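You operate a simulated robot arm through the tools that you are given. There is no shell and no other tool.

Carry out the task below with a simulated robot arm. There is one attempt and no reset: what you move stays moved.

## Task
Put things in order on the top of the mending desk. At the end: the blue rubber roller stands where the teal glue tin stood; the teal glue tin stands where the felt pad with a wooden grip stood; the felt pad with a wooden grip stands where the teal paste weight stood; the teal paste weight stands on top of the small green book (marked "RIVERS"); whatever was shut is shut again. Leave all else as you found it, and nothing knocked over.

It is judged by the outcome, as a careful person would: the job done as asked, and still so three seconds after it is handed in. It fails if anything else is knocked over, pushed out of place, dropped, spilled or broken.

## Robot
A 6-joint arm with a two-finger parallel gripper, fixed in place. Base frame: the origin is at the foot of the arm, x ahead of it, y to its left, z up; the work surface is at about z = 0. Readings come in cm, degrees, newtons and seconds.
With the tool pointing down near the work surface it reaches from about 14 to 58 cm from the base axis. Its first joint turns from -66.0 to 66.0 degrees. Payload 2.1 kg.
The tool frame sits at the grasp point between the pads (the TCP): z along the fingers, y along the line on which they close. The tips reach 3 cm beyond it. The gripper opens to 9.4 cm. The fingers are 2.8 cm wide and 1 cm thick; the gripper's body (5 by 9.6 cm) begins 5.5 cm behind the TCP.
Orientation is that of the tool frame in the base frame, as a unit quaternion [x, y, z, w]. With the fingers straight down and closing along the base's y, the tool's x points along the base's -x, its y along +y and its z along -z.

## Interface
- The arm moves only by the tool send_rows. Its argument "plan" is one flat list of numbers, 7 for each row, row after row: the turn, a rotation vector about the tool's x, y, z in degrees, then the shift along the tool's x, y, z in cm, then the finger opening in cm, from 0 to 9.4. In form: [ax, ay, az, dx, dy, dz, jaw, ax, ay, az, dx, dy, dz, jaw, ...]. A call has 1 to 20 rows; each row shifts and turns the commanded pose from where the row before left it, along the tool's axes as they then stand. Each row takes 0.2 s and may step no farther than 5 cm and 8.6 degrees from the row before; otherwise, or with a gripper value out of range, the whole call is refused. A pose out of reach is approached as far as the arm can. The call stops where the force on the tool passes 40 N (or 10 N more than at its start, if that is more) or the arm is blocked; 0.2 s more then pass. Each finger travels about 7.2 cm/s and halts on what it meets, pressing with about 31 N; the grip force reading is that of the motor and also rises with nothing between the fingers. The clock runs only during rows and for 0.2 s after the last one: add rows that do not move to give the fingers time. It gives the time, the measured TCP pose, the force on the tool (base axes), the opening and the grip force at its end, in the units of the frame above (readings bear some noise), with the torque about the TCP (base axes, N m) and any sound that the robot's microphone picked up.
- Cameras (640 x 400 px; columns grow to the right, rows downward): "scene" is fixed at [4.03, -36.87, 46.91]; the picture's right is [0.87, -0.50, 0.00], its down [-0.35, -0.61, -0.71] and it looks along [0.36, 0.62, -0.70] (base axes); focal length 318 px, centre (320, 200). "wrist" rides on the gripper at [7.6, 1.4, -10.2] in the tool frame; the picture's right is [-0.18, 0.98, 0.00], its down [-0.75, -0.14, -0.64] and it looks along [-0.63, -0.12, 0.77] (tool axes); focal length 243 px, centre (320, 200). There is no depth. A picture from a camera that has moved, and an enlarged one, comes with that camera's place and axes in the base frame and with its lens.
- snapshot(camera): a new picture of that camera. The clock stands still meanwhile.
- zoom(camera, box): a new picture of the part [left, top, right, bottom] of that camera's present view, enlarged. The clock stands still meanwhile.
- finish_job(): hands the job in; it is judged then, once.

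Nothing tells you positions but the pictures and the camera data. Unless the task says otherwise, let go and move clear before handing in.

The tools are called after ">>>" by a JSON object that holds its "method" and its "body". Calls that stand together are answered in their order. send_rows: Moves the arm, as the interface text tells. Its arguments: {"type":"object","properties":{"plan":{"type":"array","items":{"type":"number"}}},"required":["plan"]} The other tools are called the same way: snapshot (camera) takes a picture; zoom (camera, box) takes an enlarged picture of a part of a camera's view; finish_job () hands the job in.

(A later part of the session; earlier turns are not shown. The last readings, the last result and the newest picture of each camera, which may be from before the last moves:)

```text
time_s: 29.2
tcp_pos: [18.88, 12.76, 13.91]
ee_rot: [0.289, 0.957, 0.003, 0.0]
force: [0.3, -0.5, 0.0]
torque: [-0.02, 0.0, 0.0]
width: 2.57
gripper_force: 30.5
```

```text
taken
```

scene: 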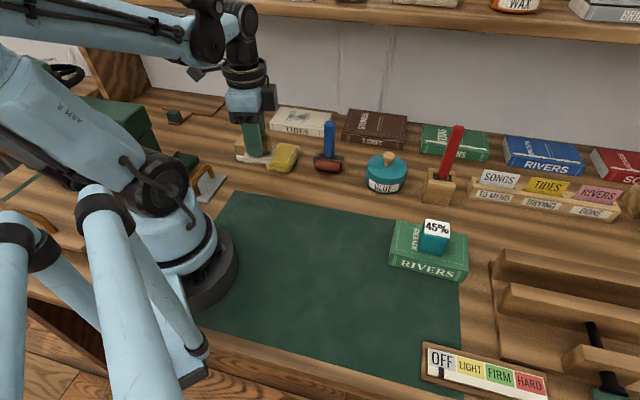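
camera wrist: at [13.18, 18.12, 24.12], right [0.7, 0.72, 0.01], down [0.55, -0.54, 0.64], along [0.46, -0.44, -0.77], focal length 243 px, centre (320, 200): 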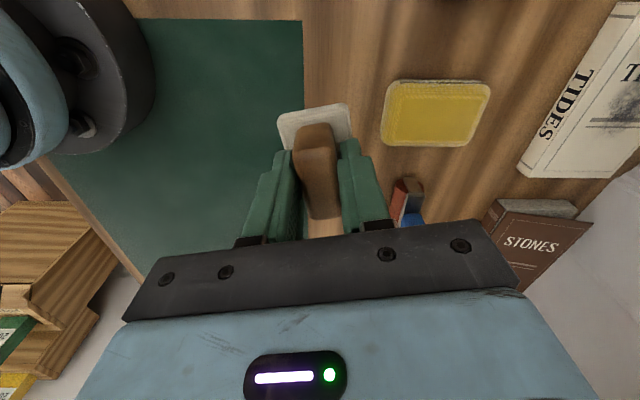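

Held pad is above the weight's old spot. Lowering to just above the desk, then in small steps.

>>> {"method": "send_rows", "body": {"plan": [0, 0, 0, 0, 0, 3, 1, 0, 0, 0, 0, 0, 3, 1, 0, 0, 0, 0, 0, 1.8, 1, 0, 0, 0, 0, 0, 0.7, 1, 0, 0, 0, 0, 0, 0, 1]}}

>>> {"method": "zoom", "body": {"camera": "scene", "box": [220, 140, 320, 215]}}

>>> {"method": "snapshot", "body": {"camera": "wrist"}}

```text
time_s: 30.4
tcp_pos: [18.94, 12.58, 5.56]
ee_rot: [0.288, 0.957, 0.003, 0.0]
force: [-0.6, -0.9, -0.9]
torque: [-0.04, 0.02, -0.01]
width: 2.58
gripper_force: 31.1
```

```text
5.33 times, centred on (270, 178) of scene
camera zoom: at [4.03, -36.87, 46.91], right [0.87, -0.5, 0.0], down [-0.35, -0.61, -0.71], along [0.36, 0.62, -0.7], focal length 1694 px, centre (587, 320)
```

zoom: 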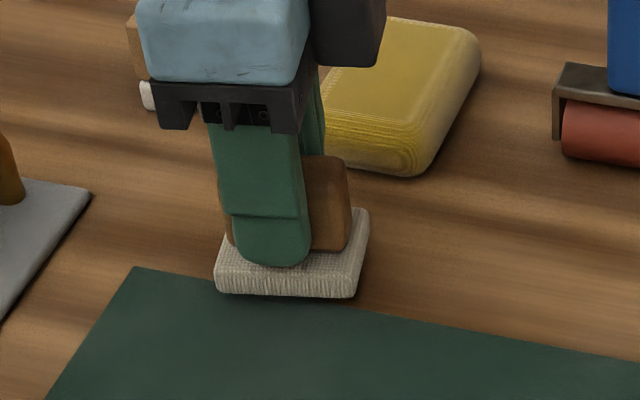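

```text
taken
camera wrist: at [13.16, 17.89, 15.72], right [0.7, 0.72, 0.01], down [0.55, -0.54, 0.64], along [0.46, -0.44, -0.77], focal length 243 px, centre (320, 200)
```

wrist: 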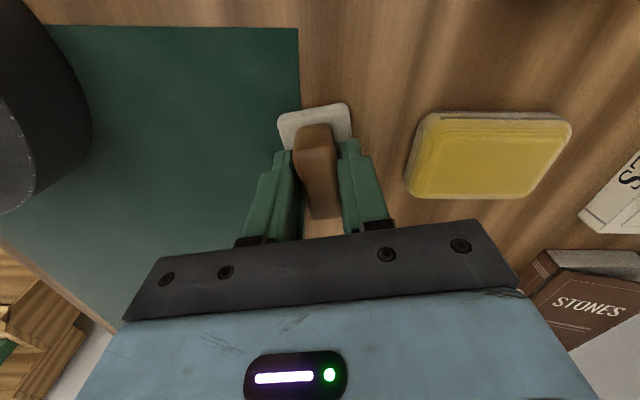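

It lines up with where the weight stood. Lowering the last bit.

>>> {"method": "send_rows", "body": {"plan": [0, 0, 0, 0, 0, 0.2, 1, 0, 0, 0, 0, 0, 0.2, 1, 0, 0, 0, 0, 0, 0, 1]}}

```text
time_s: 31.2
tcp_pos: [18.77, 12.6, 5.12]
ee_rot: [0.288, 0.957, 0.003, 0.0]
force: [-0.1, 0.7, 0.1]
torque: [0.0, 0.0, -0.01]
width: 2.58
gripper_force: 31.1
```

>>> {"method": "send_rows", "body": {"plan": [0, 0, 0, 0, 0, 0.1, 1, 0, 0, 0, 0, 0, 0.1, 1, 0, 0, 0, 0, 0, 0, 1]}}

```text
time_s: 32.0
tcp_pos: [18.81, 12.47, 5.0]
ee_rot: [0.289, 0.957, 0.003, 0.0]
force: [-0.5, 0.0, -0.4]
torque: [0.01, -0.01, 0.03]
width: 2.6
gripper_force: 31.2
```

>>> {"method": "send_rows", "body": {"plan": [0, 0, 0, 0, 0, 0.1, 1, 0, 0, 0, 0, 0, 0.05, 1, 0, 0, 0, 0, 0, 0, 1]}}

```text
time_s: 32.8
tcp_pos: [18.97, 12.51, 4.82]
ee_rot: [0.289, 0.957, 0.003, 0.0]
force: [0.3, -1.9, 5.6]
torque: [-0.11, -0.07, -0.01]
width: 2.58
gripper_force: 30.8
```

Contact. I'll open, rise clear and check.

>>> {"method": "send_rows", "body": {"plan": [0, 0, 0, 0, 0, 0, 1.8, 0, 0, 0, 0, 0, 0, 2.8, 0, 0, 0, 0, 0, 0, 3.8, 0, 0, 0, 0, 0, 0, 4.6, 0, 0, 0, 0, 0, 0, 4.6, 0, 0, 0, 0, 0, -1.5, 4.6, 0, 0, 0, 0, 0, -3, 4.6, 0, 0, 0, 0, 0, -4, 4.6, 0, 0, 0, 0, 0, -4, 4.6, 0, 0, 0, 0, 0, 0, 4.6]}}

>>> {"method": "zoom", "body": {"camera": "scene", "box": [220, 140, 320, 215]}}

>>> {"method": "snapshot", "body": {"camera": "wrist"}}

```text
time_s: 35.0
tcp_pos: [18.58, 12.42, 17.05]
ee_rot: [0.289, 0.957, 0.003, 0.0]
force: [0.6, 0.3, 0.3]
torque: [0.06, -0.01, 0.0]
width: 4.62
gripper_force: 0.1
```

```text
5.33 times, centred on (270, 178) of scene
camera zoom: at [4.03, -36.87, 46.91], right [0.87, -0.5, 0.0], down [-0.35, -0.61, -0.71], along [0.36, 0.62, -0.7], focal length 1694 px, centre (587, 320)
```

zoom: 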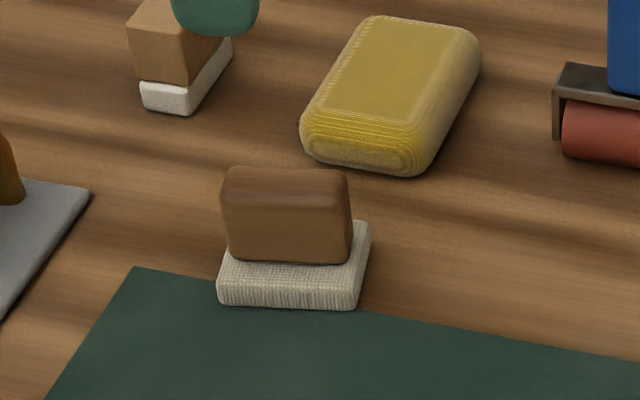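

```text
taken
camera wrist: at [12.89, 17.73, 27.3], right [0.7, 0.72, 0.01], down [0.55, -0.54, 0.64], along [0.46, -0.44, -0.77], focal length 243 px, centre (320, 200)
```

wrist: 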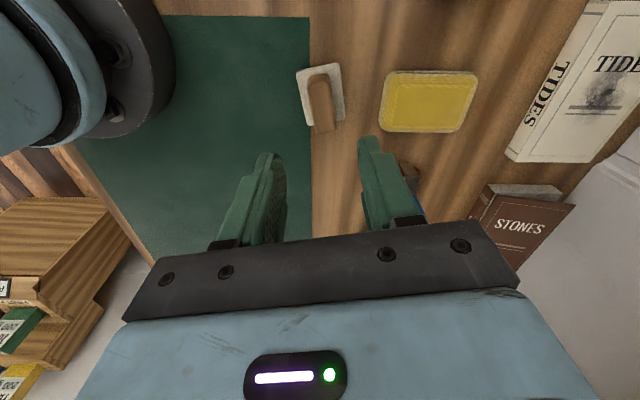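

The felt pad stands on the weight's old spot, everything around is undisturbed. Next, the glue tin (centre about (43.7, 2.8), about 8.7 cm across, rim at about z = 4). I'll hover above it with the jaw wide open.

>>> {"method": "send_rows", "body": {"plan": [0, 0, -3.5, 0, 0, -1.5, 4.6, 0, 0, 0, -3, 0.46, 0, 6, 0, 0, 0, -4.43, 0.68, 0, 9.4, 0, 0, 0, -4.43, 0.68, 0, 9.4, 0, 0, 0, -4.43, 0.68, 0, 9.4, 0, 0, 0, -4.43, 0.68, 0, 9.4, 0, 0, 0, -3.5, 0.54, 0, 9.4, 0, 0, 0, -2.38, 0.36, 0, 9.4, 0, 0, 0, 0, 0, 0, 9.4, 0, 0, 0, 0, 0, 0, 9.4]}}

>>> {"method": "snapshot", "body": {"camera": "wrist"}}

>>> {"method": "snapshot", "body": {"camera": "scene"}}

```text
time_s: 37.2
tcp_pos: [43.72, 2.68, 18.85]
ee_rot: [0.26, 0.966, 0.002, 0.0]
force: [0.4, -0.3, -0.3]
torque: [0.02, -0.01, 0.03]
width: 9.42
gripper_force: 0.1
```

```text
taken
camera wrist: at [37.66, 7.5, 28.92], right [0.65, 0.76, 0.01], down [0.58, -0.5, 0.64], along [0.49, -0.41, -0.77], focal length 243 px, centre (320, 200)
```

wrist: 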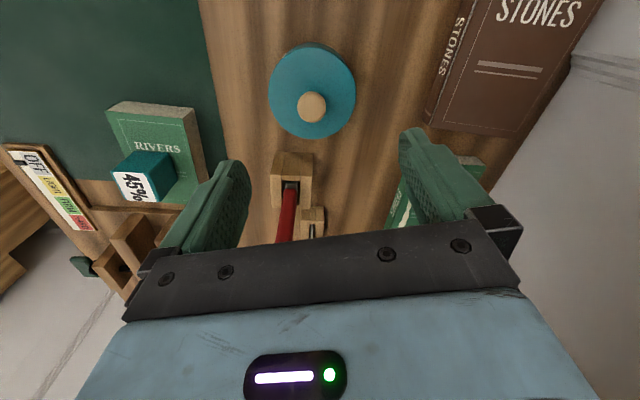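

```text
taken
```

scene: 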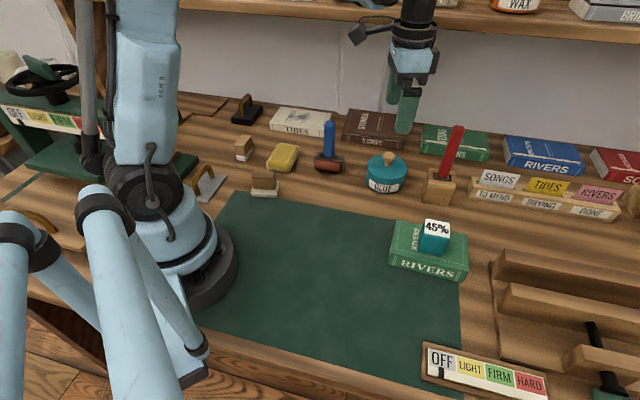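

>>> {"method": "zoom", "body": {"camera": "wrist", "box": [248, 35, 376, 155]}}

>>> {"method": "zoom", "body": {"camera": "scene", "box": [340, 100, 480, 210]}}

```text
3.33 times, centred on (312, 95) of wrist
camera zoom: at [37.66, 7.5, 28.92], right [0.65, 0.76, 0.01], down [0.58, -0.5, 0.64], along [0.49, -0.41, -0.77], focal length 809 px, centre (347, 550)
```

zoom: 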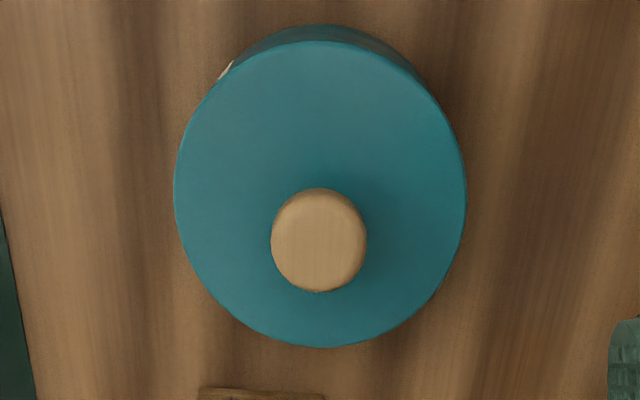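

```text
3.64 times, centred on (410, 155) of scene
camera zoom: at [4.03, -36.87, 46.91], right [0.87, -0.5, 0.0], down [-0.35, -0.61, -0.71], along [0.36, 0.62, -0.7], focal length 1155 px, centre (-7, 364)
```

zoom: 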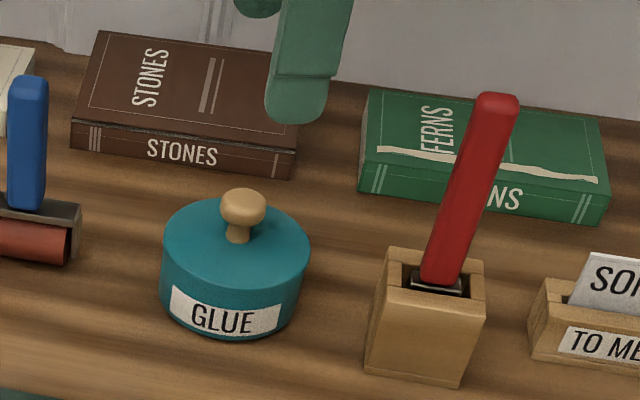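

The wrist view puts the tin's centre about 0.7 cm off the jaw's centre along the closing line. I'll correct and descend to just above the rim, then recheck, as clearance is small.

>>> {"method": "send_rows", "body": {"plan": [0, 0, 0, 0.1, -0.7, 3, 9.4, 0, 0, 0, 0, 0, 4, 9.4, 0, 0, 0, 0, 0, 3, 9.4, 0, 0, 0, 0, 0, 0, 9.4]}}

>>> {"method": "snapshot", "body": {"camera": "wrist"}}

>>> {"method": "zoom", "body": {"camera": "scene", "box": [340, 100, 480, 210]}}

```text
time_s: 38.2
tcp_pos: [43.39, 1.99, 8.85]
ee_rot: [0.26, 0.966, 0.002, 0.0]
force: [0.1, 0.2, 0.1]
torque: [0.01, 0.0, -0.01]
width: 9.39
gripper_force: 0.0
```

```text
taken
camera wrist: at [37.35, 6.99, 19.05], right [0.65, 0.76, 0.01], down [0.58, -0.5, 0.64], along [0.49, -0.41, -0.77], focal length 243 px, centre (320, 200)
```

wrist: 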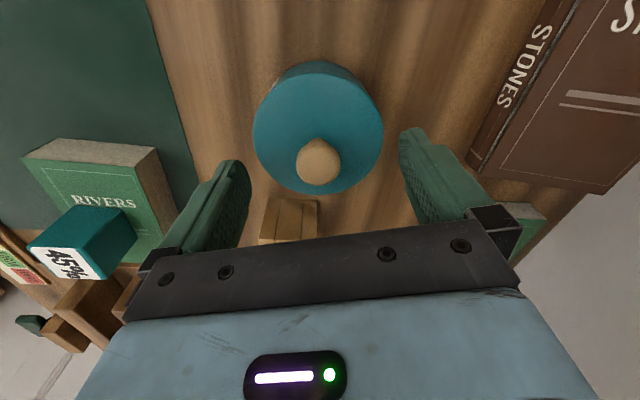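

```text
3.64 times, centred on (410, 155) of scene
camera zoom: at [4.03, -36.87, 46.91], right [0.87, -0.5, 0.0], down [-0.35, -0.61, -0.71], along [0.36, 0.62, -0.7], focal length 1155 px, centre (-7, 364)
```

zoom: 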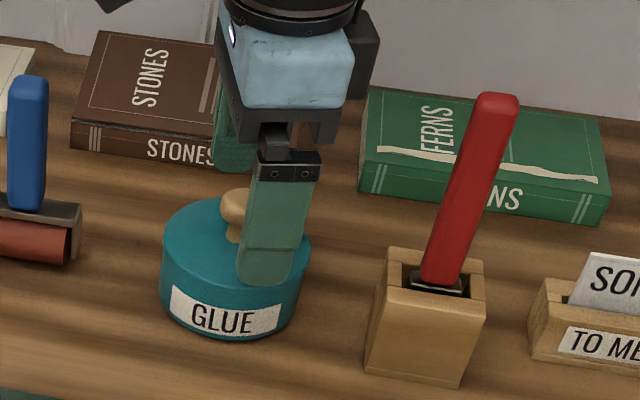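

The jaw is now centred across the tin; I'll shift 0.45 cm along its length and go down to rim height.

>>> {"method": "send_rows", "body": {"plan": [0, 0, 0, 0.45, 0, 0.6, 9.4, 0, 0, 0, 0, 0, 0.6, 9.4, 0, 0, 0, 0, 0, 0, 9.4]}}

>>> {"method": "zoom", "body": {"camera": "wrist", "box": [200, 50, 440, 200]}}

>>> {"method": "zoom", "body": {"camera": "scene", "box": [350, 130, 430, 200]}}

```text
time_s: 39.0
tcp_pos: [43.0, 2.31, 7.62]
ee_rot: [0.26, 0.966, 0.002, 0.0]
force: [-0.2, -0.4, 1.1]
torque: [0.01, 0.0, 0.02]
width: 9.35
gripper_force: 0.0
```

```text
2.67 times, centred on (320, 125) of wrist
camera zoom: at [37.0, 7.22, 17.82], right [0.65, 0.76, 0.01], down [0.58, -0.5, 0.64], along [0.49, -0.41, -0.77], focal length 647 px, centre (320, 400)
```

zoom: 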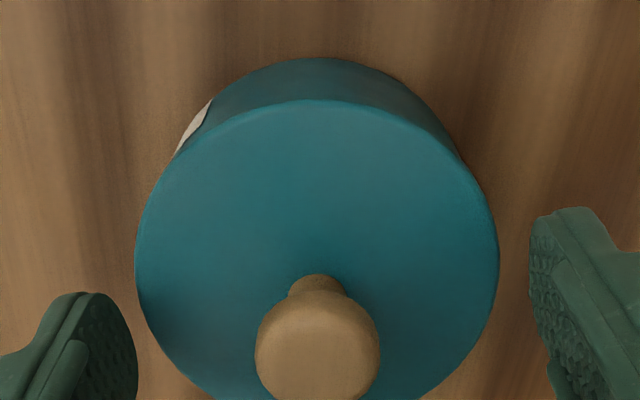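

```text
5.71 times, centred on (390, 165) of scene
camera zoom: at [4.03, -36.87, 46.91], right [0.87, -0.5, 0.0], down [-0.35, -0.61, -0.71], along [0.36, 0.62, -0.7], focal length 1814 px, centre (-80, 400)
```

zoom: 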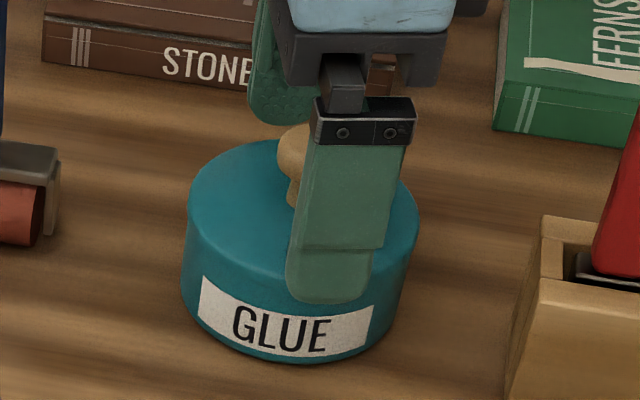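

Both views agree the jaw is centred. I'll go down around the tin in small steps; contact would stop the move.

>>> {"method": "send_rows", "body": {"plan": [0, 0, 0, 0, 0, 0.5, 9.4, 0, 0, 0, 0, 0, 0.5, 9.4, 0, 0, 0, 0, 0, 0.5, 9.4, 0, 0, 0, 0, 0, 0, 9.4]}}

>>> {"method": "zoom", "body": {"camera": "scene", "box": [350, 130, 430, 200]}}

>>> {"method": "snapshot", "body": {"camera": "wrist"}}

```text
time_s: 40.0
tcp_pos: [43.01, 2.27, 6.08]
ee_rot: [0.259, 0.966, 0.003, 0.001]
force: [0.0, 0.2, 0.9]
torque: [-0.02, -0.01, -0.01]
width: 9.39
gripper_force: 0.0
```

```text
5.71 times, centred on (390, 165) of scene
camera zoom: at [4.03, -36.87, 46.91], right [0.87, -0.5, 0.0], down [-0.35, -0.61, -0.71], along [0.36, 0.62, -0.7], focal length 1814 px, centre (-80, 400)
```

zoom: 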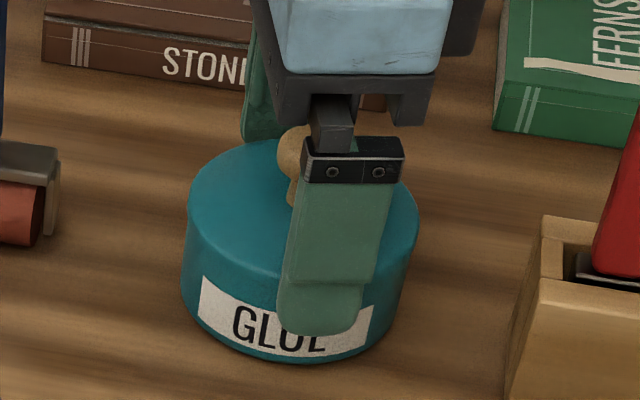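

```text
taken
camera wrist: at [36.97, 7.3, 16.24], right [0.65, 0.76, 0.01], down [0.58, -0.5, 0.64], along [0.49, -0.41, -0.77], focal length 243 px, centre (320, 200)
```

wrist: 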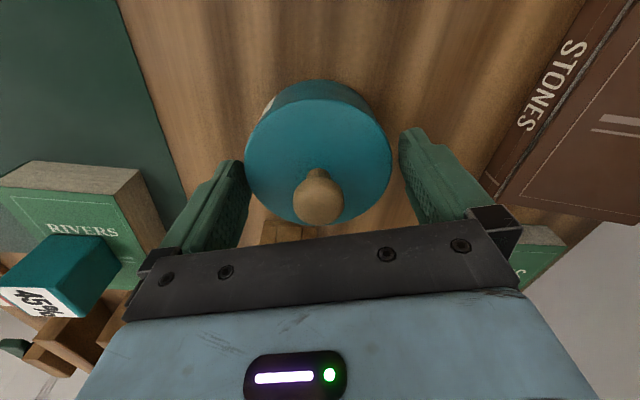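

Fingertips are below the rim with no contact. I'll go down further and close gently.

>>> {"method": "send_rows", "body": {"plan": [0, 0, 0, 0, 0, 0.6, 9.4, 0, 0, 0, 0, 0, 0.6, 9.4, 0, 0, 0, 0, 0, 0.4, 9.4, 0, 0, 0, 0, 0, 0, 9.0, 0, 0, 0, 0, 0, 0, 8.6, 0, 0, 0, 0, 0, 0, 8.0, 0, 0, 0, 0, 0, 0, 7.0, 0, 0, 0, 0, 0, 0, 7.0]}}

>>> {"method": "zoom", "body": {"camera": "scene", "box": [350, 130, 430, 200]}}

>>> {"method": "snapshot", "body": {"camera": "wrist"}}

```text
time_s: 41.8
tcp_pos: [43.03, 2.39, 4.45]
ee_rot: [0.26, 0.966, 0.003, -0.001]
force: [0.9, -0.4, 0.5]
torque: [0.02, 0.04, 0.01]
width: 8.65
gripper_force: 31.2
heard: snap
```

```text
5.71 times, centred on (390, 165) of scene
camera zoom: at [4.03, -36.87, 46.91], right [0.87, -0.5, 0.0], down [-0.35, -0.61, -0.71], along [0.36, 0.62, -0.7], focal length 1814 px, centre (-80, 400)
```

zoom: 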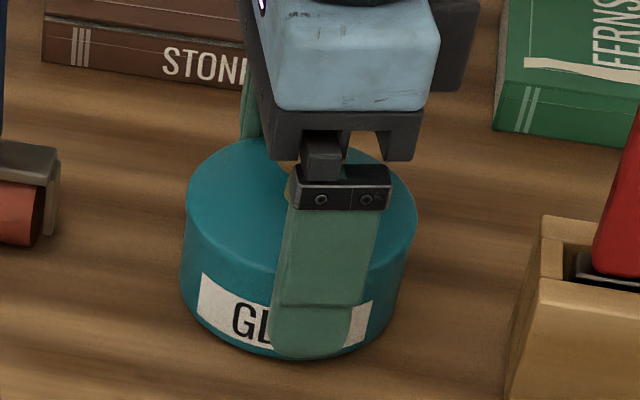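

```text
taken
camera wrist: at [36.99, 7.44, 14.7], right [0.65, 0.76, 0.01], down [0.58, -0.5, 0.64], along [0.49, -0.41, -0.77], focal length 243 px, centre (320, 200)
```

wrist: 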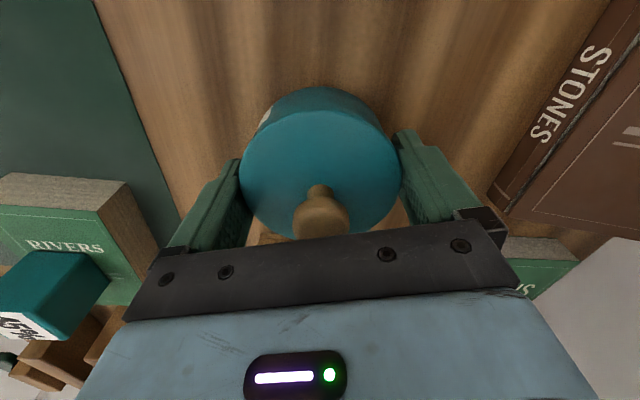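

The tin is gripped at 8.65 cm, but I heard a snap. I'll look closely before lifting.

>>> {"method": "snapshot", "body": {"camera": "scene"}}

>>> {"method": "zoom", "body": {"camera": "wrist", "box": [220, 70, 420, 245]}}

>>> {"method": "zoom", "body": {"camera": "scene", "box": [365, 150, 415, 200]}}

```text
taken
```

scene: 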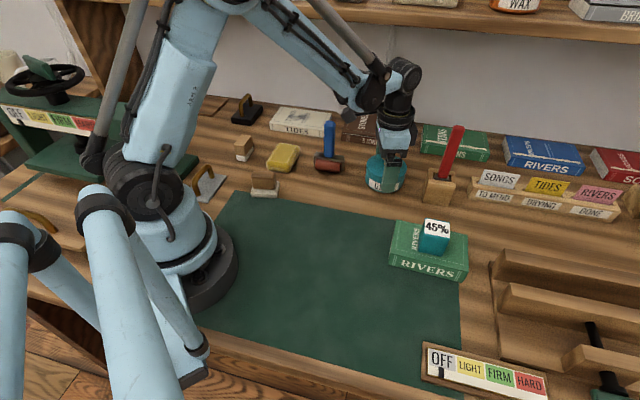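

```text
2.29 times, centred on (320, 158) of wrist
camera zoom: at [36.99, 7.44, 14.7], right [0.65, 0.76, 0.01], down [0.58, -0.5, 0.64], along [0.49, -0.41, -0.77], focal length 555 px, centre (320, 297)
```

zoom: 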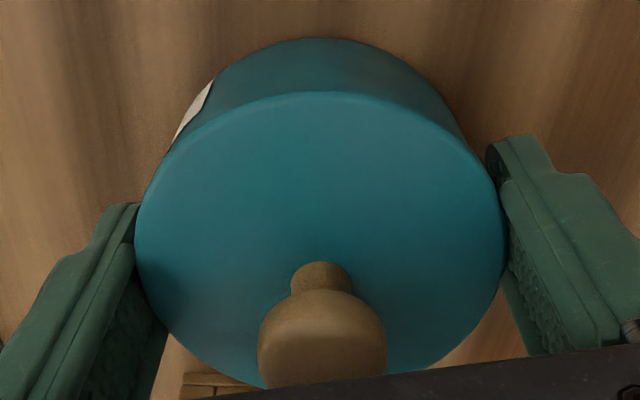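

```text
8.00 times, centred on (390, 175) of scene
camera zoom: at [4.03, -36.87, 46.91], right [0.87, -0.5, 0.0], down [-0.35, -0.61, -0.71], along [0.36, 0.62, -0.7], focal length 2540 px, centre (-240, 400)
```

zoom: 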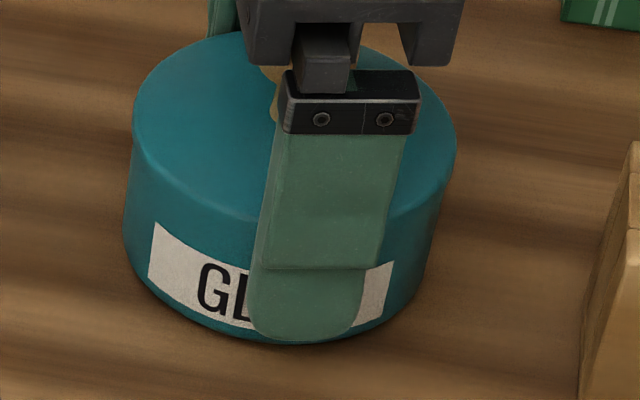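

Nothing looks out of place on the tin. I'll lift it a little and check that it comes up whole.

>>> {"method": "send_rows", "body": {"plan": [0, 0, 0, 0, 0, -0.4, 7.0, 0, 0, 0, 0, 0, -0.6, 7.0, 0, 0, 0, 0, 0, 0, 7.0, 0, 0, 0, 0, 0, 0, 7.0]}}

>>> {"method": "zoom", "body": {"camera": "scene", "box": [350, 130, 430, 200]}}

>>> {"method": "zoom", "body": {"camera": "wrist", "box": [220, 70, 420, 245]}}

```text
time_s: 42.8
tcp_pos: [43.05, 2.4, 5.5]
ee_rot: [0.26, 0.966, 0.002, 0.0]
force: [-0.8, 0.2, -0.6]
torque: [0.02, 0.0, 0.0]
width: 8.63
gripper_force: 31.5
```

```text
5.71 times, centred on (390, 165) of scene
camera zoom: at [4.03, -36.87, 46.91], right [0.87, -0.5, 0.0], down [-0.35, -0.61, -0.71], along [0.36, 0.62, -0.7], focal length 1814 px, centre (-80, 400)
```

zoom: 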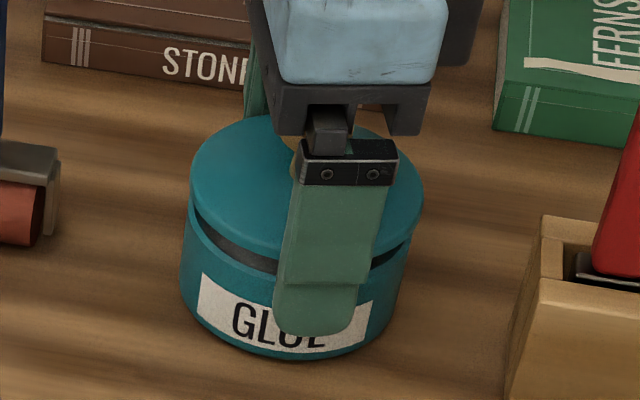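

```text
2.29 times, centred on (320, 158) of wrist
camera zoom: at [37.0, 7.4, 15.77], right [0.65, 0.76, 0.01], down [0.58, -0.5, 0.64], along [0.49, -0.41, -0.77], focal length 555 px, centre (320, 297)
```

zoom: 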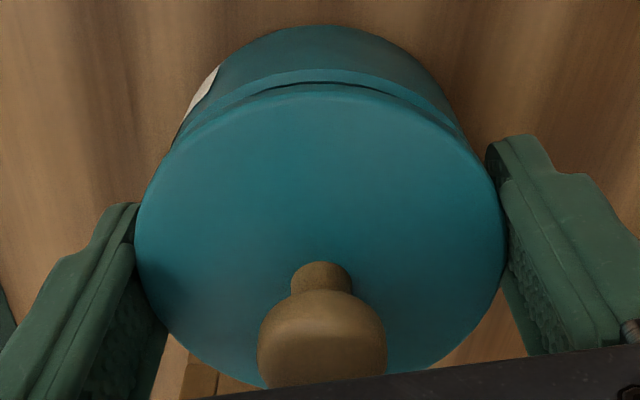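

The tin's lid is separate: I lifted only the lid, and the body stayed put (the snap was the lid unseating). Plan: rest the lid back lightly, regrip it by its knob, set it aside on the free mat, move the body, then put the lid back and shut it.

>>> {"method": "send_rows", "body": {"plan": [0, 0, 0, 0, 0, 0.3, 7.0, 0, 0, 0, 0, 0, 0.3, 7.0, 0, 0, 0, 0, 0, 0.2, 7.0, 0, 0, 0, 0, 0, 0, 7.0]}}

>>> {"method": "zoom", "body": {"camera": "scene", "box": [365, 150, 415, 200]}}

```text
time_s: 43.8
tcp_pos: [42.94, 2.55, 4.81]
ee_rot: [0.26, 0.966, 0.002, 0.0]
force: [-1.1, -0.1, -1.0]
torque: [-0.03, -0.03, 0.04]
width: 8.6
gripper_force: 31.3
```

```text
8.00 times, centred on (390, 175) of scene
camera zoom: at [4.03, -36.87, 46.91], right [0.87, -0.5, 0.0], down [-0.35, -0.61, -0.71], along [0.36, 0.62, -0.7], focal length 2540 px, centre (-240, 400)
```

zoom: 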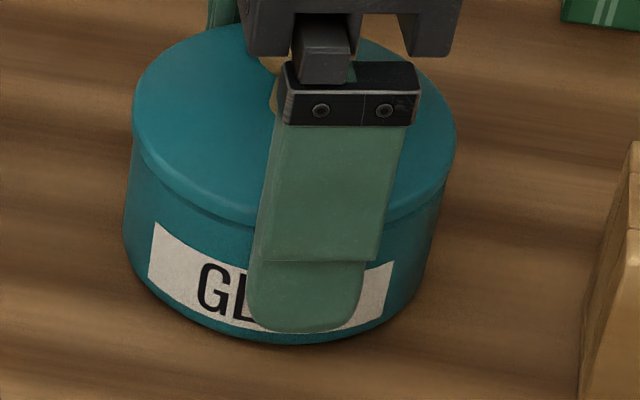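

>>> {"method": "send_rows", "body": {"plan": [0, 0, 0, 0, 0, 0.1, 7.0, 0, 0, 0, 0, 0, 0.05, 7.0, 0, 0, 0, 0, 0, 0, 7.0]}}

```text
time_s: 44.6
tcp_pos: [43.0, 2.54, 4.53]
ee_rot: [0.26, 0.966, 0.002, 0.0]
force: [0.2, -0.4, -0.4]
torque: [0.0, 0.01, 0.03]
width: 8.63
gripper_force: 31.3
```

>>> {"method": "send_rows", "body": {"plan": [0, 0, 0, 0, 0, 0.05, 7.0, 0, 0, 0, 0, 0, 0.05, 7.0, 0, 0, 0, 0, 0, 0, 7.0]}}

>>> {"method": "zoom", "body": {"camera": "scene", "box": [365, 150, 415, 200]}}

```text
time_s: 45.4
tcp_pos: [43.1, 2.52, 4.6]
ee_rot: [0.26, 0.966, 0.003, 0.0]
force: [0.6, 0.5, -0.2]
torque: [-0.03, 0.0, -0.01]
width: 8.61
gripper_force: 30.9
```

```text
8.00 times, centred on (390, 175) of scene
camera zoom: at [4.03, -36.87, 46.91], right [0.87, -0.5, 0.0], down [-0.35, -0.61, -0.71], along [0.36, 0.62, -0.7], focal length 2540 px, centre (-240, 400)
```

zoom: 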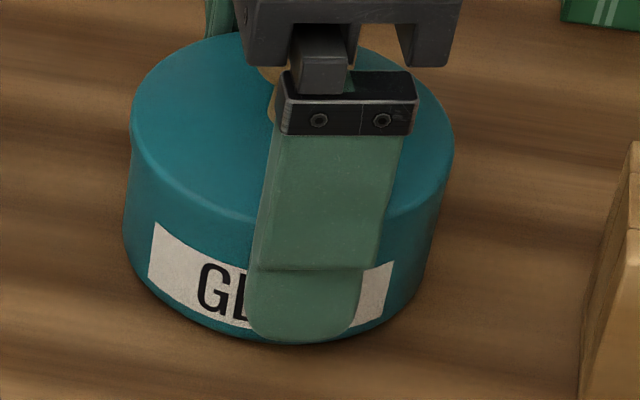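

The lid rests nearly seated. I'll open, rise to knob height and look.

>>> {"method": "send_rows", "body": {"plan": [0, 0, 0, 0, 0, 0, 8.6, 0, 0, 0, 0, 0, 0, 9.0, 0, 0, 0, 0, 0, 0, 9.4, 0, 0, 0, 0, 0, 0, 9.4, 0, 0, 0, 0, 0, -1, 9.4, 0, 0, 0, 0, 0, -1, 9.4, 0, 0, 0, 0, 0, -1, 9.4, 0, 0, 0, 0, 0, 0, 9.4]}}

>>> {"method": "snapshot", "body": {"camera": "wrist"}}

>>> {"method": "zoom", "body": {"camera": "scene", "box": [355, 140, 425, 200]}}

```text
time_s: 47.2
tcp_pos: [43.06, 2.38, 7.47]
ee_rot: [0.26, 0.966, 0.003, 0.0]
force: [-0.3, 0.4, 0.2]
torque: [0.02, 0.02, 0.04]
width: 9.39
gripper_force: 0.1
```

```text
taken
camera wrist: at [37.02, 7.36, 17.66], right [0.65, 0.76, 0.01], down [0.58, -0.5, 0.64], along [0.49, -0.41, -0.77], focal length 243 px, centre (320, 200)
```

wrist: 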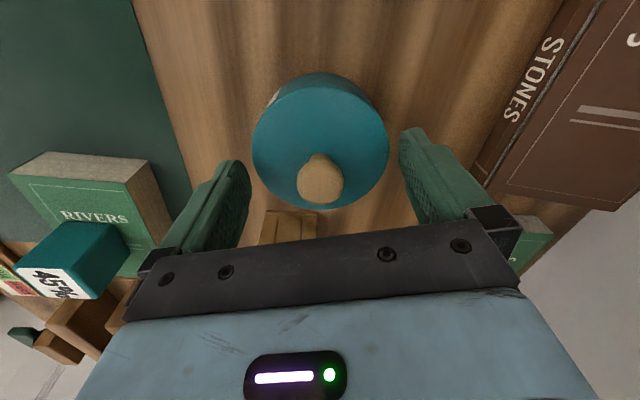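

```text
6.67 times, centred on (390, 170) of scene
camera zoom: at [4.03, -36.87, 46.91], right [0.87, -0.5, 0.0], down [-0.35, -0.61, -0.71], along [0.36, 0.62, -0.7], focal length 2117 px, centre (-147, 400)
```

zoom: 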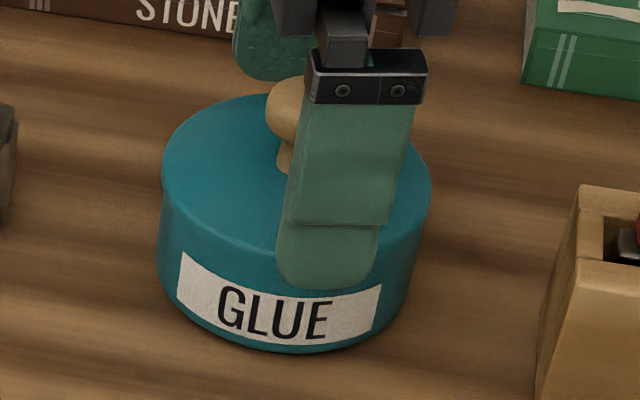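

The lid is sitting flush and the knob lies between the fingers. I'll close on the knob and lift slightly.

>>> {"method": "send_rows", "body": {"plan": [0, 0, 0, 0, 0, 0, 7, 0, 0, 0, 0, 0, 0, 5, 0, 0, 0, 0, 0, 0, 3.5, 0, 0, 0, 0, 0, 0, 2.6, 0, 0, 0, 0, 0, 0, 1.5, 0, 0, 0, 0, 0, 0, 1, 0, 0, 0, 0, 0, 0, 1]}}

>>> {"method": "zoom", "body": {"camera": "scene", "box": [355, 140, 425, 200]}}

>>> {"method": "snapshot", "body": {"camera": "wrist"}}

```text
time_s: 48.8
tcp_pos: [43.04, 2.42, 7.51]
ee_rot: [0.26, 0.966, 0.002, 0.001]
force: [7.1, -4.3, 15.1]
torque: [-0.18, -0.26, 0.13]
width: 8.2
gripper_force: 31.0
heard: snap
```

```text
6.67 times, centred on (390, 170) of scene
camera zoom: at [4.02, -36.87, 46.91], right [0.87, -0.5, 0.0], down [-0.35, -0.61, -0.71], along [0.36, 0.62, -0.7], focal length 2117 px, centre (-147, 400)
```

zoom: 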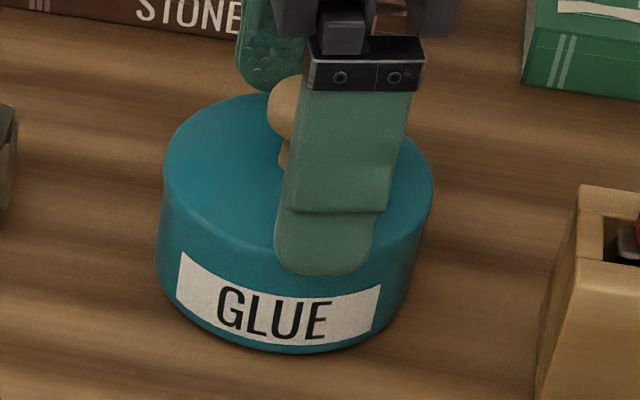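

```text
taken
camera wrist: at [37.04, 7.36, 17.66], right [0.65, 0.76, 0.01], down [0.58, -0.5, 0.64], along [0.49, -0.41, -0.77], focal length 243 px, centre (320, 200)
```

wrist: 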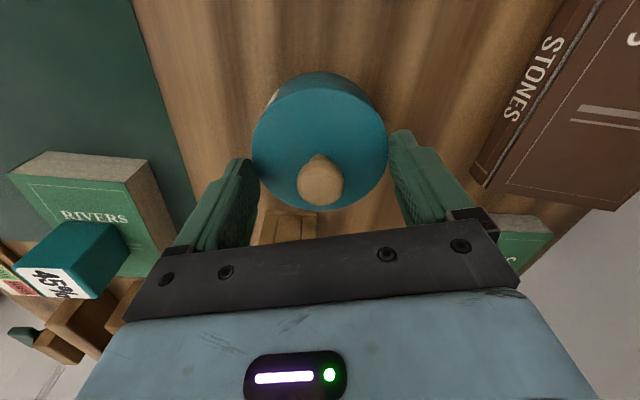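

The fingertips caught the lid's top edge (lid higher than I judged) and snapped something, probably pressing the lid shut. I'll open, rise 0.7 cm and look again.

>>> {"method": "send_rows", "body": {"plan": [0, 0, 0, 0, 0, 0, 8.6, 0, 0, 0, 0, 0, 0, 9.2, 0, 0, 0, 0, 0, 0, 9.4, 0, 0, 0, 0, 0, -0.7, 9.4, 0, 0, 0, 0, 0, 0, 9.4]}}

>>> {"method": "zoom", "body": {"camera": "scene", "box": [355, 140, 425, 200]}}

>>> {"method": "zoom", "body": {"camera": "wrist", "box": [240, 60, 400, 220]}}

```text
time_s: 50.0
tcp_pos: [43.03, 2.41, 8.09]
ee_rot: [0.26, 0.966, 0.003, 0.0]
force: [-0.5, 0.6, 0.4]
torque: [-0.01, 0.0, -0.01]
width: 9.41
gripper_force: 0.1
```

```text
6.67 times, centred on (390, 170) of scene
camera zoom: at [4.03, -36.87, 46.91], right [0.87, -0.5, 0.0], down [-0.35, -0.61, -0.71], along [0.36, 0.62, -0.7], focal length 2117 px, centre (-147, 400)
```

zoom: 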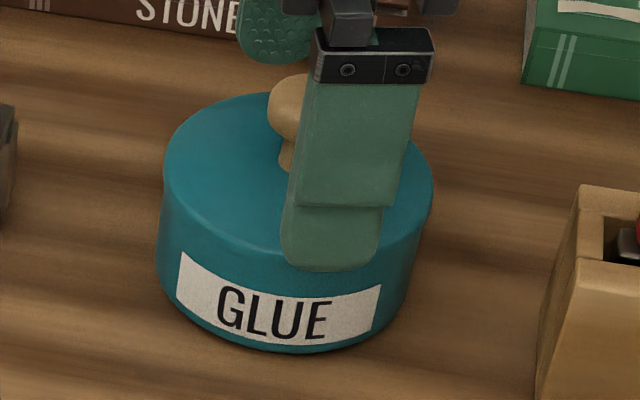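

```text
2.50 times, centred on (320, 140) of wrist
camera zoom: at [37.07, 7.38, 18.33], right [0.65, 0.76, 0.01], down [0.58, -0.5, 0.64], along [0.49, -0.41, -0.77], focal length 606 px, centre (320, 350)
```

zoom: 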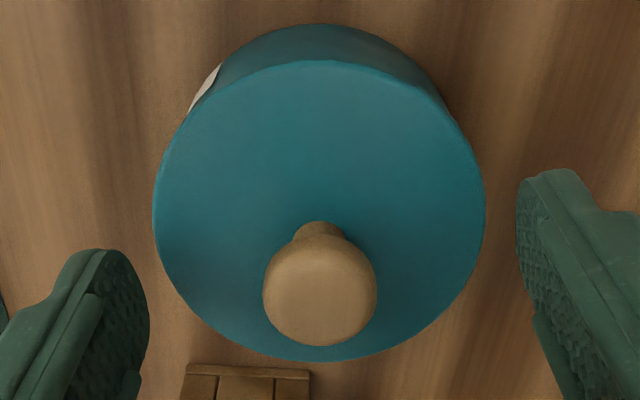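

Fingertips are now above the lid. Closing on the knob.

>>> {"method": "send_rows", "body": {"plan": [0, 0, 0, 0, 0, 0, 8.4, 0, 0, 0, 0, 0, 0, 7, 0, 0, 0, 0, 0, 0, 5, 0, 0, 0, 0, 0, 0, 3.8, 0, 0, 0, 0, 0, 0, 3.0, 0, 0, 0, 0, 0, 0, 2.4, 0, 0, 0, 0, 0, 0, 1.5, 0, 0, 0, 0, 0, 0, 1.0, 0, 0, 0, 0, 0, 0, 1.0]}}

>>> {"method": "zoom", "body": {"camera": "scene", "box": [355, 140, 425, 200]}}

>>> {"method": "zoom", "body": {"camera": "wrist", "box": [240, 60, 400, 220]}}

```text
time_s: 52.0
tcp_pos: [43.08, 2.33, 8.15]
ee_rot: [0.26, 0.966, 0.003, 0.0]
force: [0.3, 0.1, 0.6]
torque: [-0.01, 0.01, 0.02]
width: 2.45
gripper_force: 31.1
heard: snap
```

```text
6.67 times, centred on (390, 170) of scene
camera zoom: at [4.03, -36.87, 46.91], right [0.87, -0.5, 0.0], down [-0.35, -0.61, -0.71], along [0.36, 0.62, -0.7], focal length 2117 px, centre (-147, 400)
```

zoom: 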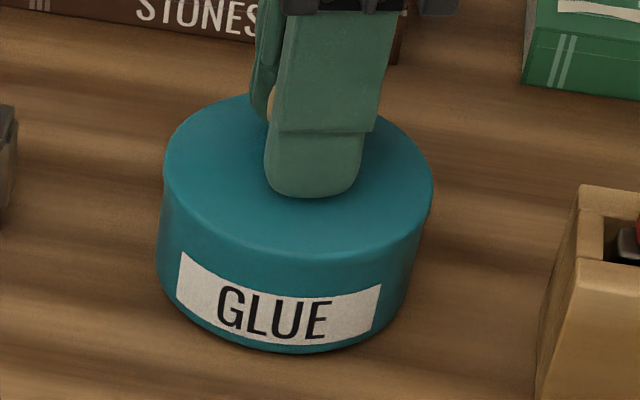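

```text
2.50 times, centred on (320, 140) of wrist
camera zoom: at [37.07, 7.38, 18.32], right [0.65, 0.76, 0.01], down [0.58, -0.5, 0.64], along [0.49, -0.41, -0.77], focal length 606 px, centre (320, 350)
```

zoom: 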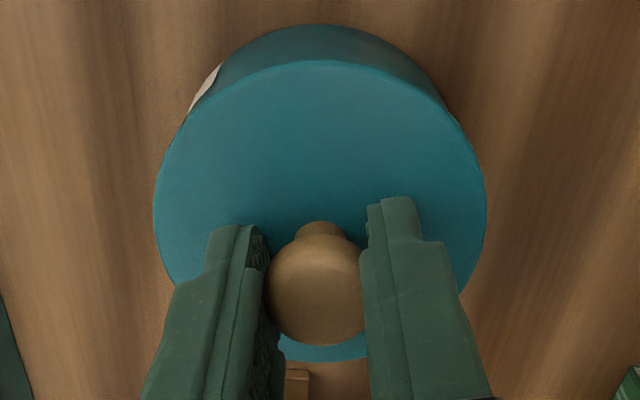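

The lid unlatches when gripped (another snap). I'll lift it off by the knob and check.

>>> {"method": "send_rows", "body": {"plan": [0, 0, 0, 0, 0, -0.3, 1.0, 0, 0, 0, 0, 0, -0.5, 1.0, 0, 0, 0, 0, 0, -0.8, 1.0, 0, 0, 0, 0, 0, -1.0, 1.0, 0, 0, 0, 0, 0, 0, 1.0]}}

>>> {"method": "zoom", "body": {"camera": "scene", "box": [345, 110, 435, 200]}}

>>> {"method": "snapshot", "body": {"camera": "wrist"}}

```text
time_s: 53.2
tcp_pos: [43.14, 2.38, 10.75]
ee_rot: [0.26, 0.966, 0.003, 0.0]
force: [0.1, 0.0, -0.4]
torque: [0.0, 0.0, -0.03]
width: 2.44
gripper_force: 30.9
```

```text
4.44 times, centred on (390, 155) of scene
camera zoom: at [4.03, -36.87, 46.91], right [0.87, -0.5, 0.0], down [-0.35, -0.61, -0.71], along [0.36, 0.62, -0.7], focal length 1411 px, centre (9, 400)
```

zoom: 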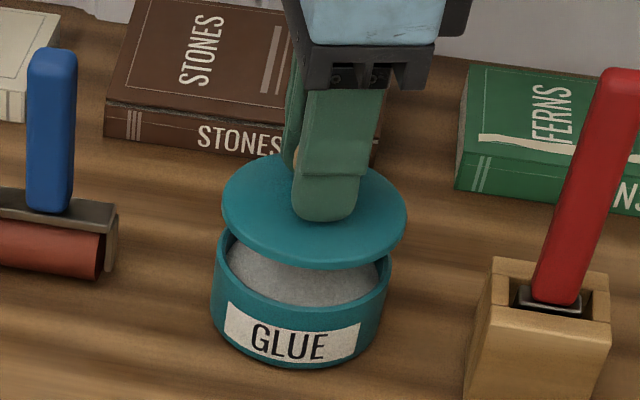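

```text
taken
camera wrist: at [37.07, 7.34, 20.89], right [0.65, 0.76, 0.01], down [0.58, -0.5, 0.64], along [0.49, -0.41, -0.77], focal length 243 px, centre (320, 200)
```

wrist: 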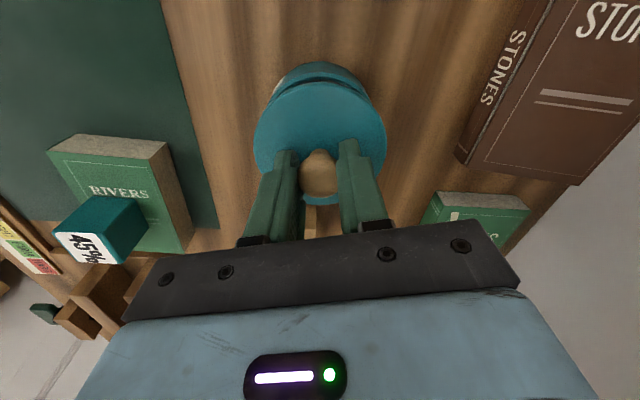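

The lid came off cleanly; the tin holds grey paste. I'll carry the lid to the free mat at about (25, 0).

>>> {"method": "send_rows", "body": {"plan": [0, 0, 0, 0, 0, -1.5, 1.0, 0, 0, 0, 0, 0, -1.8, 1.0, 0, 0, 0, 1.2, -0.93, 0, 1.0, 0, 0, 0, 2.41, -1.855, 0, 1.0, 0, 0, 0, 2.41, -1.855, 0, 1.0, 0, 0, 0, 2.41, -1.855, 0, 1.0, 0, 0, 0, 2.41, -1.855, 0, 1.0, 0, 0, 0, 2.41, -1.855, 0, 1.0, 0, 0, 0, 1.2, -0.93, 0, 1.0, 0, 0, 0, 0, 0, 1.5, 1.0, 0, 0, 0, 0, 0, 3, 1.0, 0, 0, 0, 0, 0, 2.5, 1.0, 0, 0, 0, 0, 0, 0, 1.0]}}

>>> {"method": "snapshot", "body": {"camera": "scene"}}

>>> {"method": "snapshot", "body": {"camera": "wrist"}}

```text
time_s: 56.0
tcp_pos: [25.1, 0.06, 7.17]
ee_rot: [0.259, 0.966, 0.003, 0.0]
force: [-0.8, 0.2, -0.5]
torque: [0.0, -0.01, 0.0]
width: 2.46
gripper_force: 31.0
```

```text
taken
```

scene: 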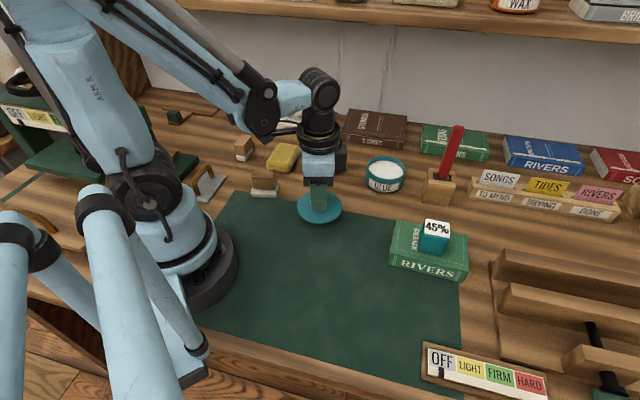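

```text
taken
camera wrist: at [19.06, 5.01, 17.41], right [0.65, 0.76, 0.01], down [0.58, -0.5, 0.64], along [0.49, -0.41, -0.77], focal length 243 px, centre (320, 200)
```

wrist: 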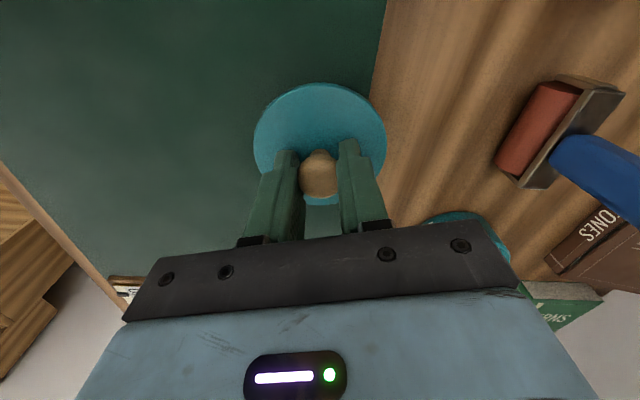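

I'll shift 1.5 cm further onto the mat and lower until contact.

>>> {"method": "send_rows", "body": {"plan": [0, 0, 0, 0, -1.5, 0, 1.0, 0, 0, 0, 0, 0, 1, 1.0, 0, 0, 0, 0, 0, 0.8, 1.0, 0, 0, 0, 0, 0, 0.2, 1.0, 0, 0, 0, 0, 0, 0, 1.0]}}

>>> {"method": "zoom", "body": {"camera": "scene", "box": [270, 160, 370, 240]}}

```text
time_s: 57.2
tcp_pos: [24.32, -1.38, 5.03]
ee_rot: [0.259, 0.966, 0.003, -0.001]
force: [-0.6, -0.1, -1.0]
torque: [0.02, 0.0, -0.02]
width: 2.44
gripper_force: 31.3
```

```text
5.00 times, centred on (320, 200) of scene
camera zoom: at [4.03, -36.87, 46.91], right [0.87, -0.5, 0.0], down [-0.35, -0.61, -0.71], along [0.36, 0.62, -0.7], focal length 1588 px, centre (320, 200)
```

zoom: 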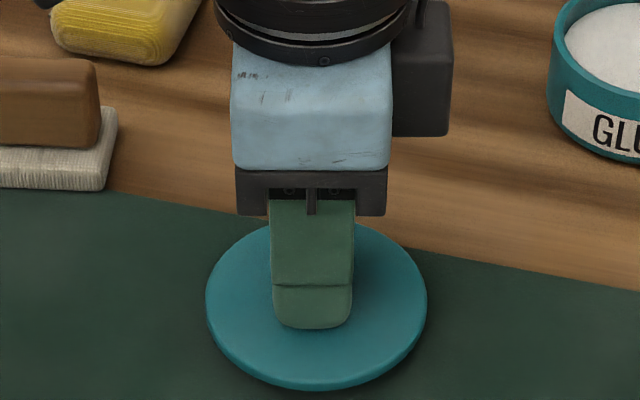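

>>> {"method": "send_rows", "body": {"plan": [0, 0, 0, 0, 0, 0.2, 1.0, 0, 0, 0, 0, 0, 0.2, 1.0, 0, 0, 0, 0, 0, 0, 1.0]}}

```text
time_s: 58.0
tcp_pos: [24.24, -1.33, 4.68]
ee_rot: [0.26, 0.966, 0.003, 0.0]
force: [-0.5, 0.5, 2.3]
torque: [-0.04, 0.04, -0.03]
width: 2.45
gripper_force: 31.0
```

>>> {"method": "send_rows", "body": {"plan": [0, 0, 0, 0, 0, 0.05, 1.0, 0, 0, 0, 0, 0, 0, 1.0]}}

```text
time_s: 58.6
tcp_pos: [24.32, -1.35, 4.67]
ee_rot: [0.259, 0.966, 0.004, -0.001]
force: [-5.0, -0.2, 27.2]
torque: [-0.07, 0.12, -0.01]
width: 2.44
gripper_force: 31.5
```

Lid is down on the mat at (24.3, -1.35). Release and rise.

>>> {"method": "send_rows", "body": {"plan": [0, 0, 0, 0, 0, -0.06, 1.0, 0, 0, 0, 0, 0, 0, 2.2, 0, 0, 0, 0, 0, 0, 3.2, 0, 0, 0, 0, 0, 0, 4.4, 0, 0, 0, 0, 0, 0, 5.0, 0, 0, 0, 0, 0, 0, 5.0, 0, 0, 0, 0, 0, -1.5, 5.0, 0, 0, 0, 0, 0, -3, 5.0, 0, 0, 0, 0, 0, -4, 5.0, 0, 0, 0, 0, 0, -3, 6, 0, 0, 0, 0, 0, 0, 6]}}

>>> {"method": "snapshot", "body": {"camera": "scene"}}

>>> {"method": "snapshot", "body": {"camera": "wrist"}}

```text
time_s: 61.0
tcp_pos: [24.3, -1.28, 16.02]
ee_rot: [0.26, 0.966, 0.003, 0.0]
force: [0.3, -0.3, 0.8]
torque: [-0.01, -0.01, -0.01]
width: 6.01
gripper_force: 0.1
```

```text
taken
```

scene: 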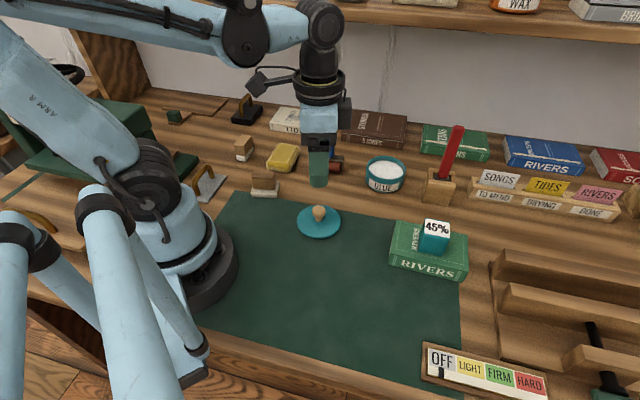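

```text
taken
camera wrist: at [18.36, 3.67, 26.34], right [0.65, 0.76, 0.01], down [0.58, -0.5, 0.64], along [0.49, -0.41, -0.77], focal length 243 px, centre (320, 200)
```

wrist: 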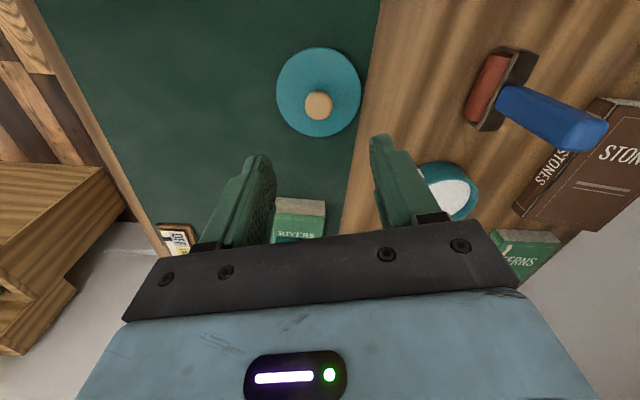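

Lid rests clear on the mat. Now back over the tin's body with the jaw wide open.

>>> {"method": "send_rows", "body": {"plan": [0, 0, 0, -2.41, 2.105, 0, 8, 0, 0, 0, -2.41, 2.105, 0, 9.4, 0, 0, 0, -2.41, 2.105, 0, 9.4, 0, 0, 0, -2.41, 2.105, 0, 9.4, 0, 0, 0, -2.41, 2.105, 0, 9.4, 0, 0, 0, -2.41, 2.105, 0, 9.4, 0, 0, 0, 0, 0, 4, 9.4, 0, 0, 0, 0, 0, 4, 9.4, 0, 0, 0, 0, 0, 1, 9.4, 0, 0, 0, 0, 0, 0, 9.4]}}

>>> {"method": "snapshot", "body": {"camera": "wrist"}}

>>> {"method": "zoom", "body": {"camera": "scene", "box": [345, 130, 435, 200]}}

```text
time_s: 63.2
tcp_pos: [43.02, 2.53, 7.13]
ee_rot: [0.26, 0.966, 0.003, -0.001]
force: [0.0, -0.3, -0.4]
torque: [0.02, -0.01, 0.01]
width: 9.42
gripper_force: 0.1
```

```text
taken
camera wrist: at [36.94, 7.56, 17.26], right [0.65, 0.76, 0.01], down [0.58, -0.5, 0.64], along [0.49, -0.41, -0.77], focal length 243 px, centre (320, 200)
```

wrist: 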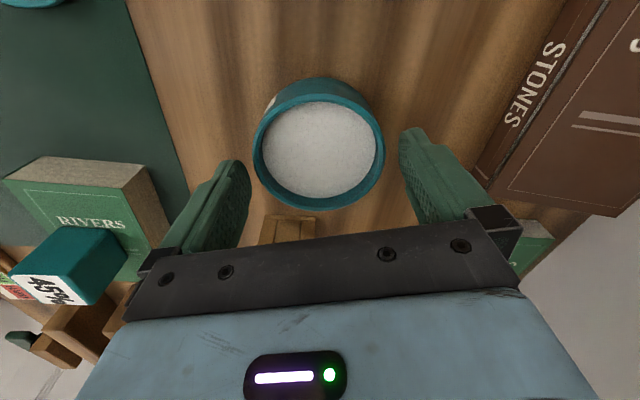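

```text
5.71 times, centred on (390, 165) of scene
camera zoom: at [4.03, -36.87, 46.91], right [0.87, -0.5, 0.0], down [-0.35, -0.61, -0.71], along [0.36, 0.62, -0.7], focal length 1814 px, centre (-80, 400)
```

zoom: 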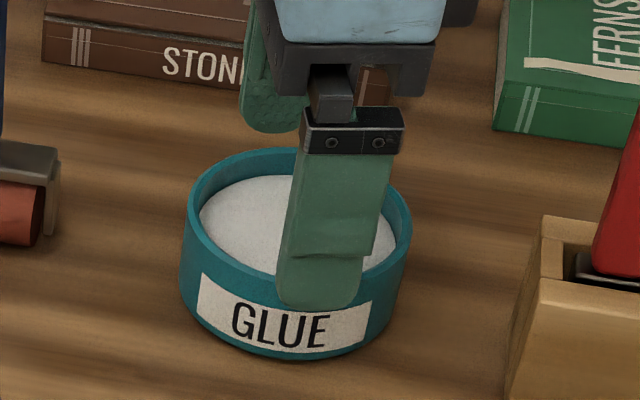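

The jaw is centred on the body. Descending around it and closing.

>>> {"method": "send_rows", "body": {"plan": [0, 0, 0, 0, 0, 0.8, 9.4, 0, 0, 0, 0, 0, 0.8, 9.4, 0, 0, 0, 0, 0, 0.8, 9.4, 0, 0, 0, 0, 0, 0.8, 9.4, 0, 0, 0, 0, 0, 0, 9.4, 0, 0, 0, 0, 0, 0, 9.0, 0, 0, 0, 0, 0, 0, 8.7, 0, 0, 0, 0, 0, 0, 8.4, 0, 0, 0, 0, 0, 0, 8.0, 0, 0, 0, 0, 0, 0, 7.5, 0, 0, 0, 0, 0, 0, 7.5]}}

>>> {"method": "snapshot", "body": {"camera": "wrist"}}

>>> {"method": "zoom", "body": {"camera": "scene", "box": [345, 130, 435, 200]}}

```text
time_s: 65.6
tcp_pos: [42.9, 2.47, 4.13]
ee_rot: [0.259, 0.966, 0.003, 0.0]
force: [0.5, -1.1, -0.6]
torque: [-0.13, 0.09, -0.02]
width: 8.3
gripper_force: 31.2
```

```text
taken
camera wrist: at [36.89, 7.51, 14.25], right [0.65, 0.76, 0.01], down [0.58, -0.5, 0.64], along [0.49, -0.41, -0.77], focal length 243 px, centre (320, 200)
```

wrist: 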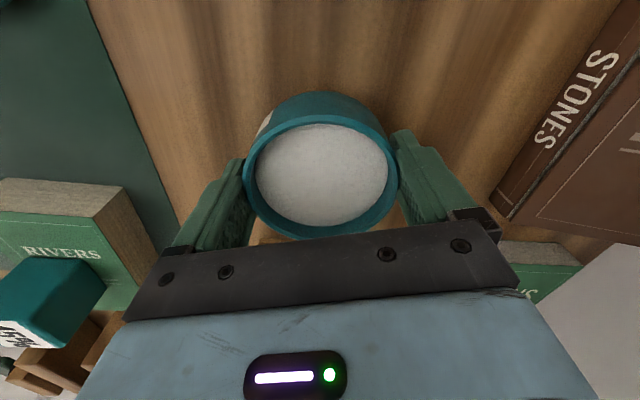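

```text
5.71 times, centred on (390, 165) of scene
camera zoom: at [4.03, -36.87, 46.91], right [0.87, -0.5, 0.0], down [-0.35, -0.61, -0.71], along [0.36, 0.62, -0.7], focal length 1814 px, centre (-80, 400)
```

zoom: 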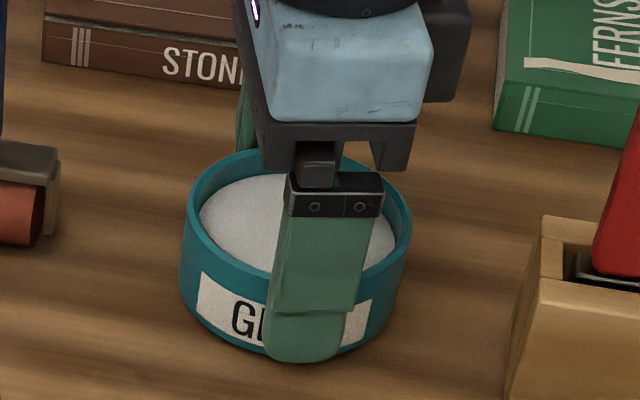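

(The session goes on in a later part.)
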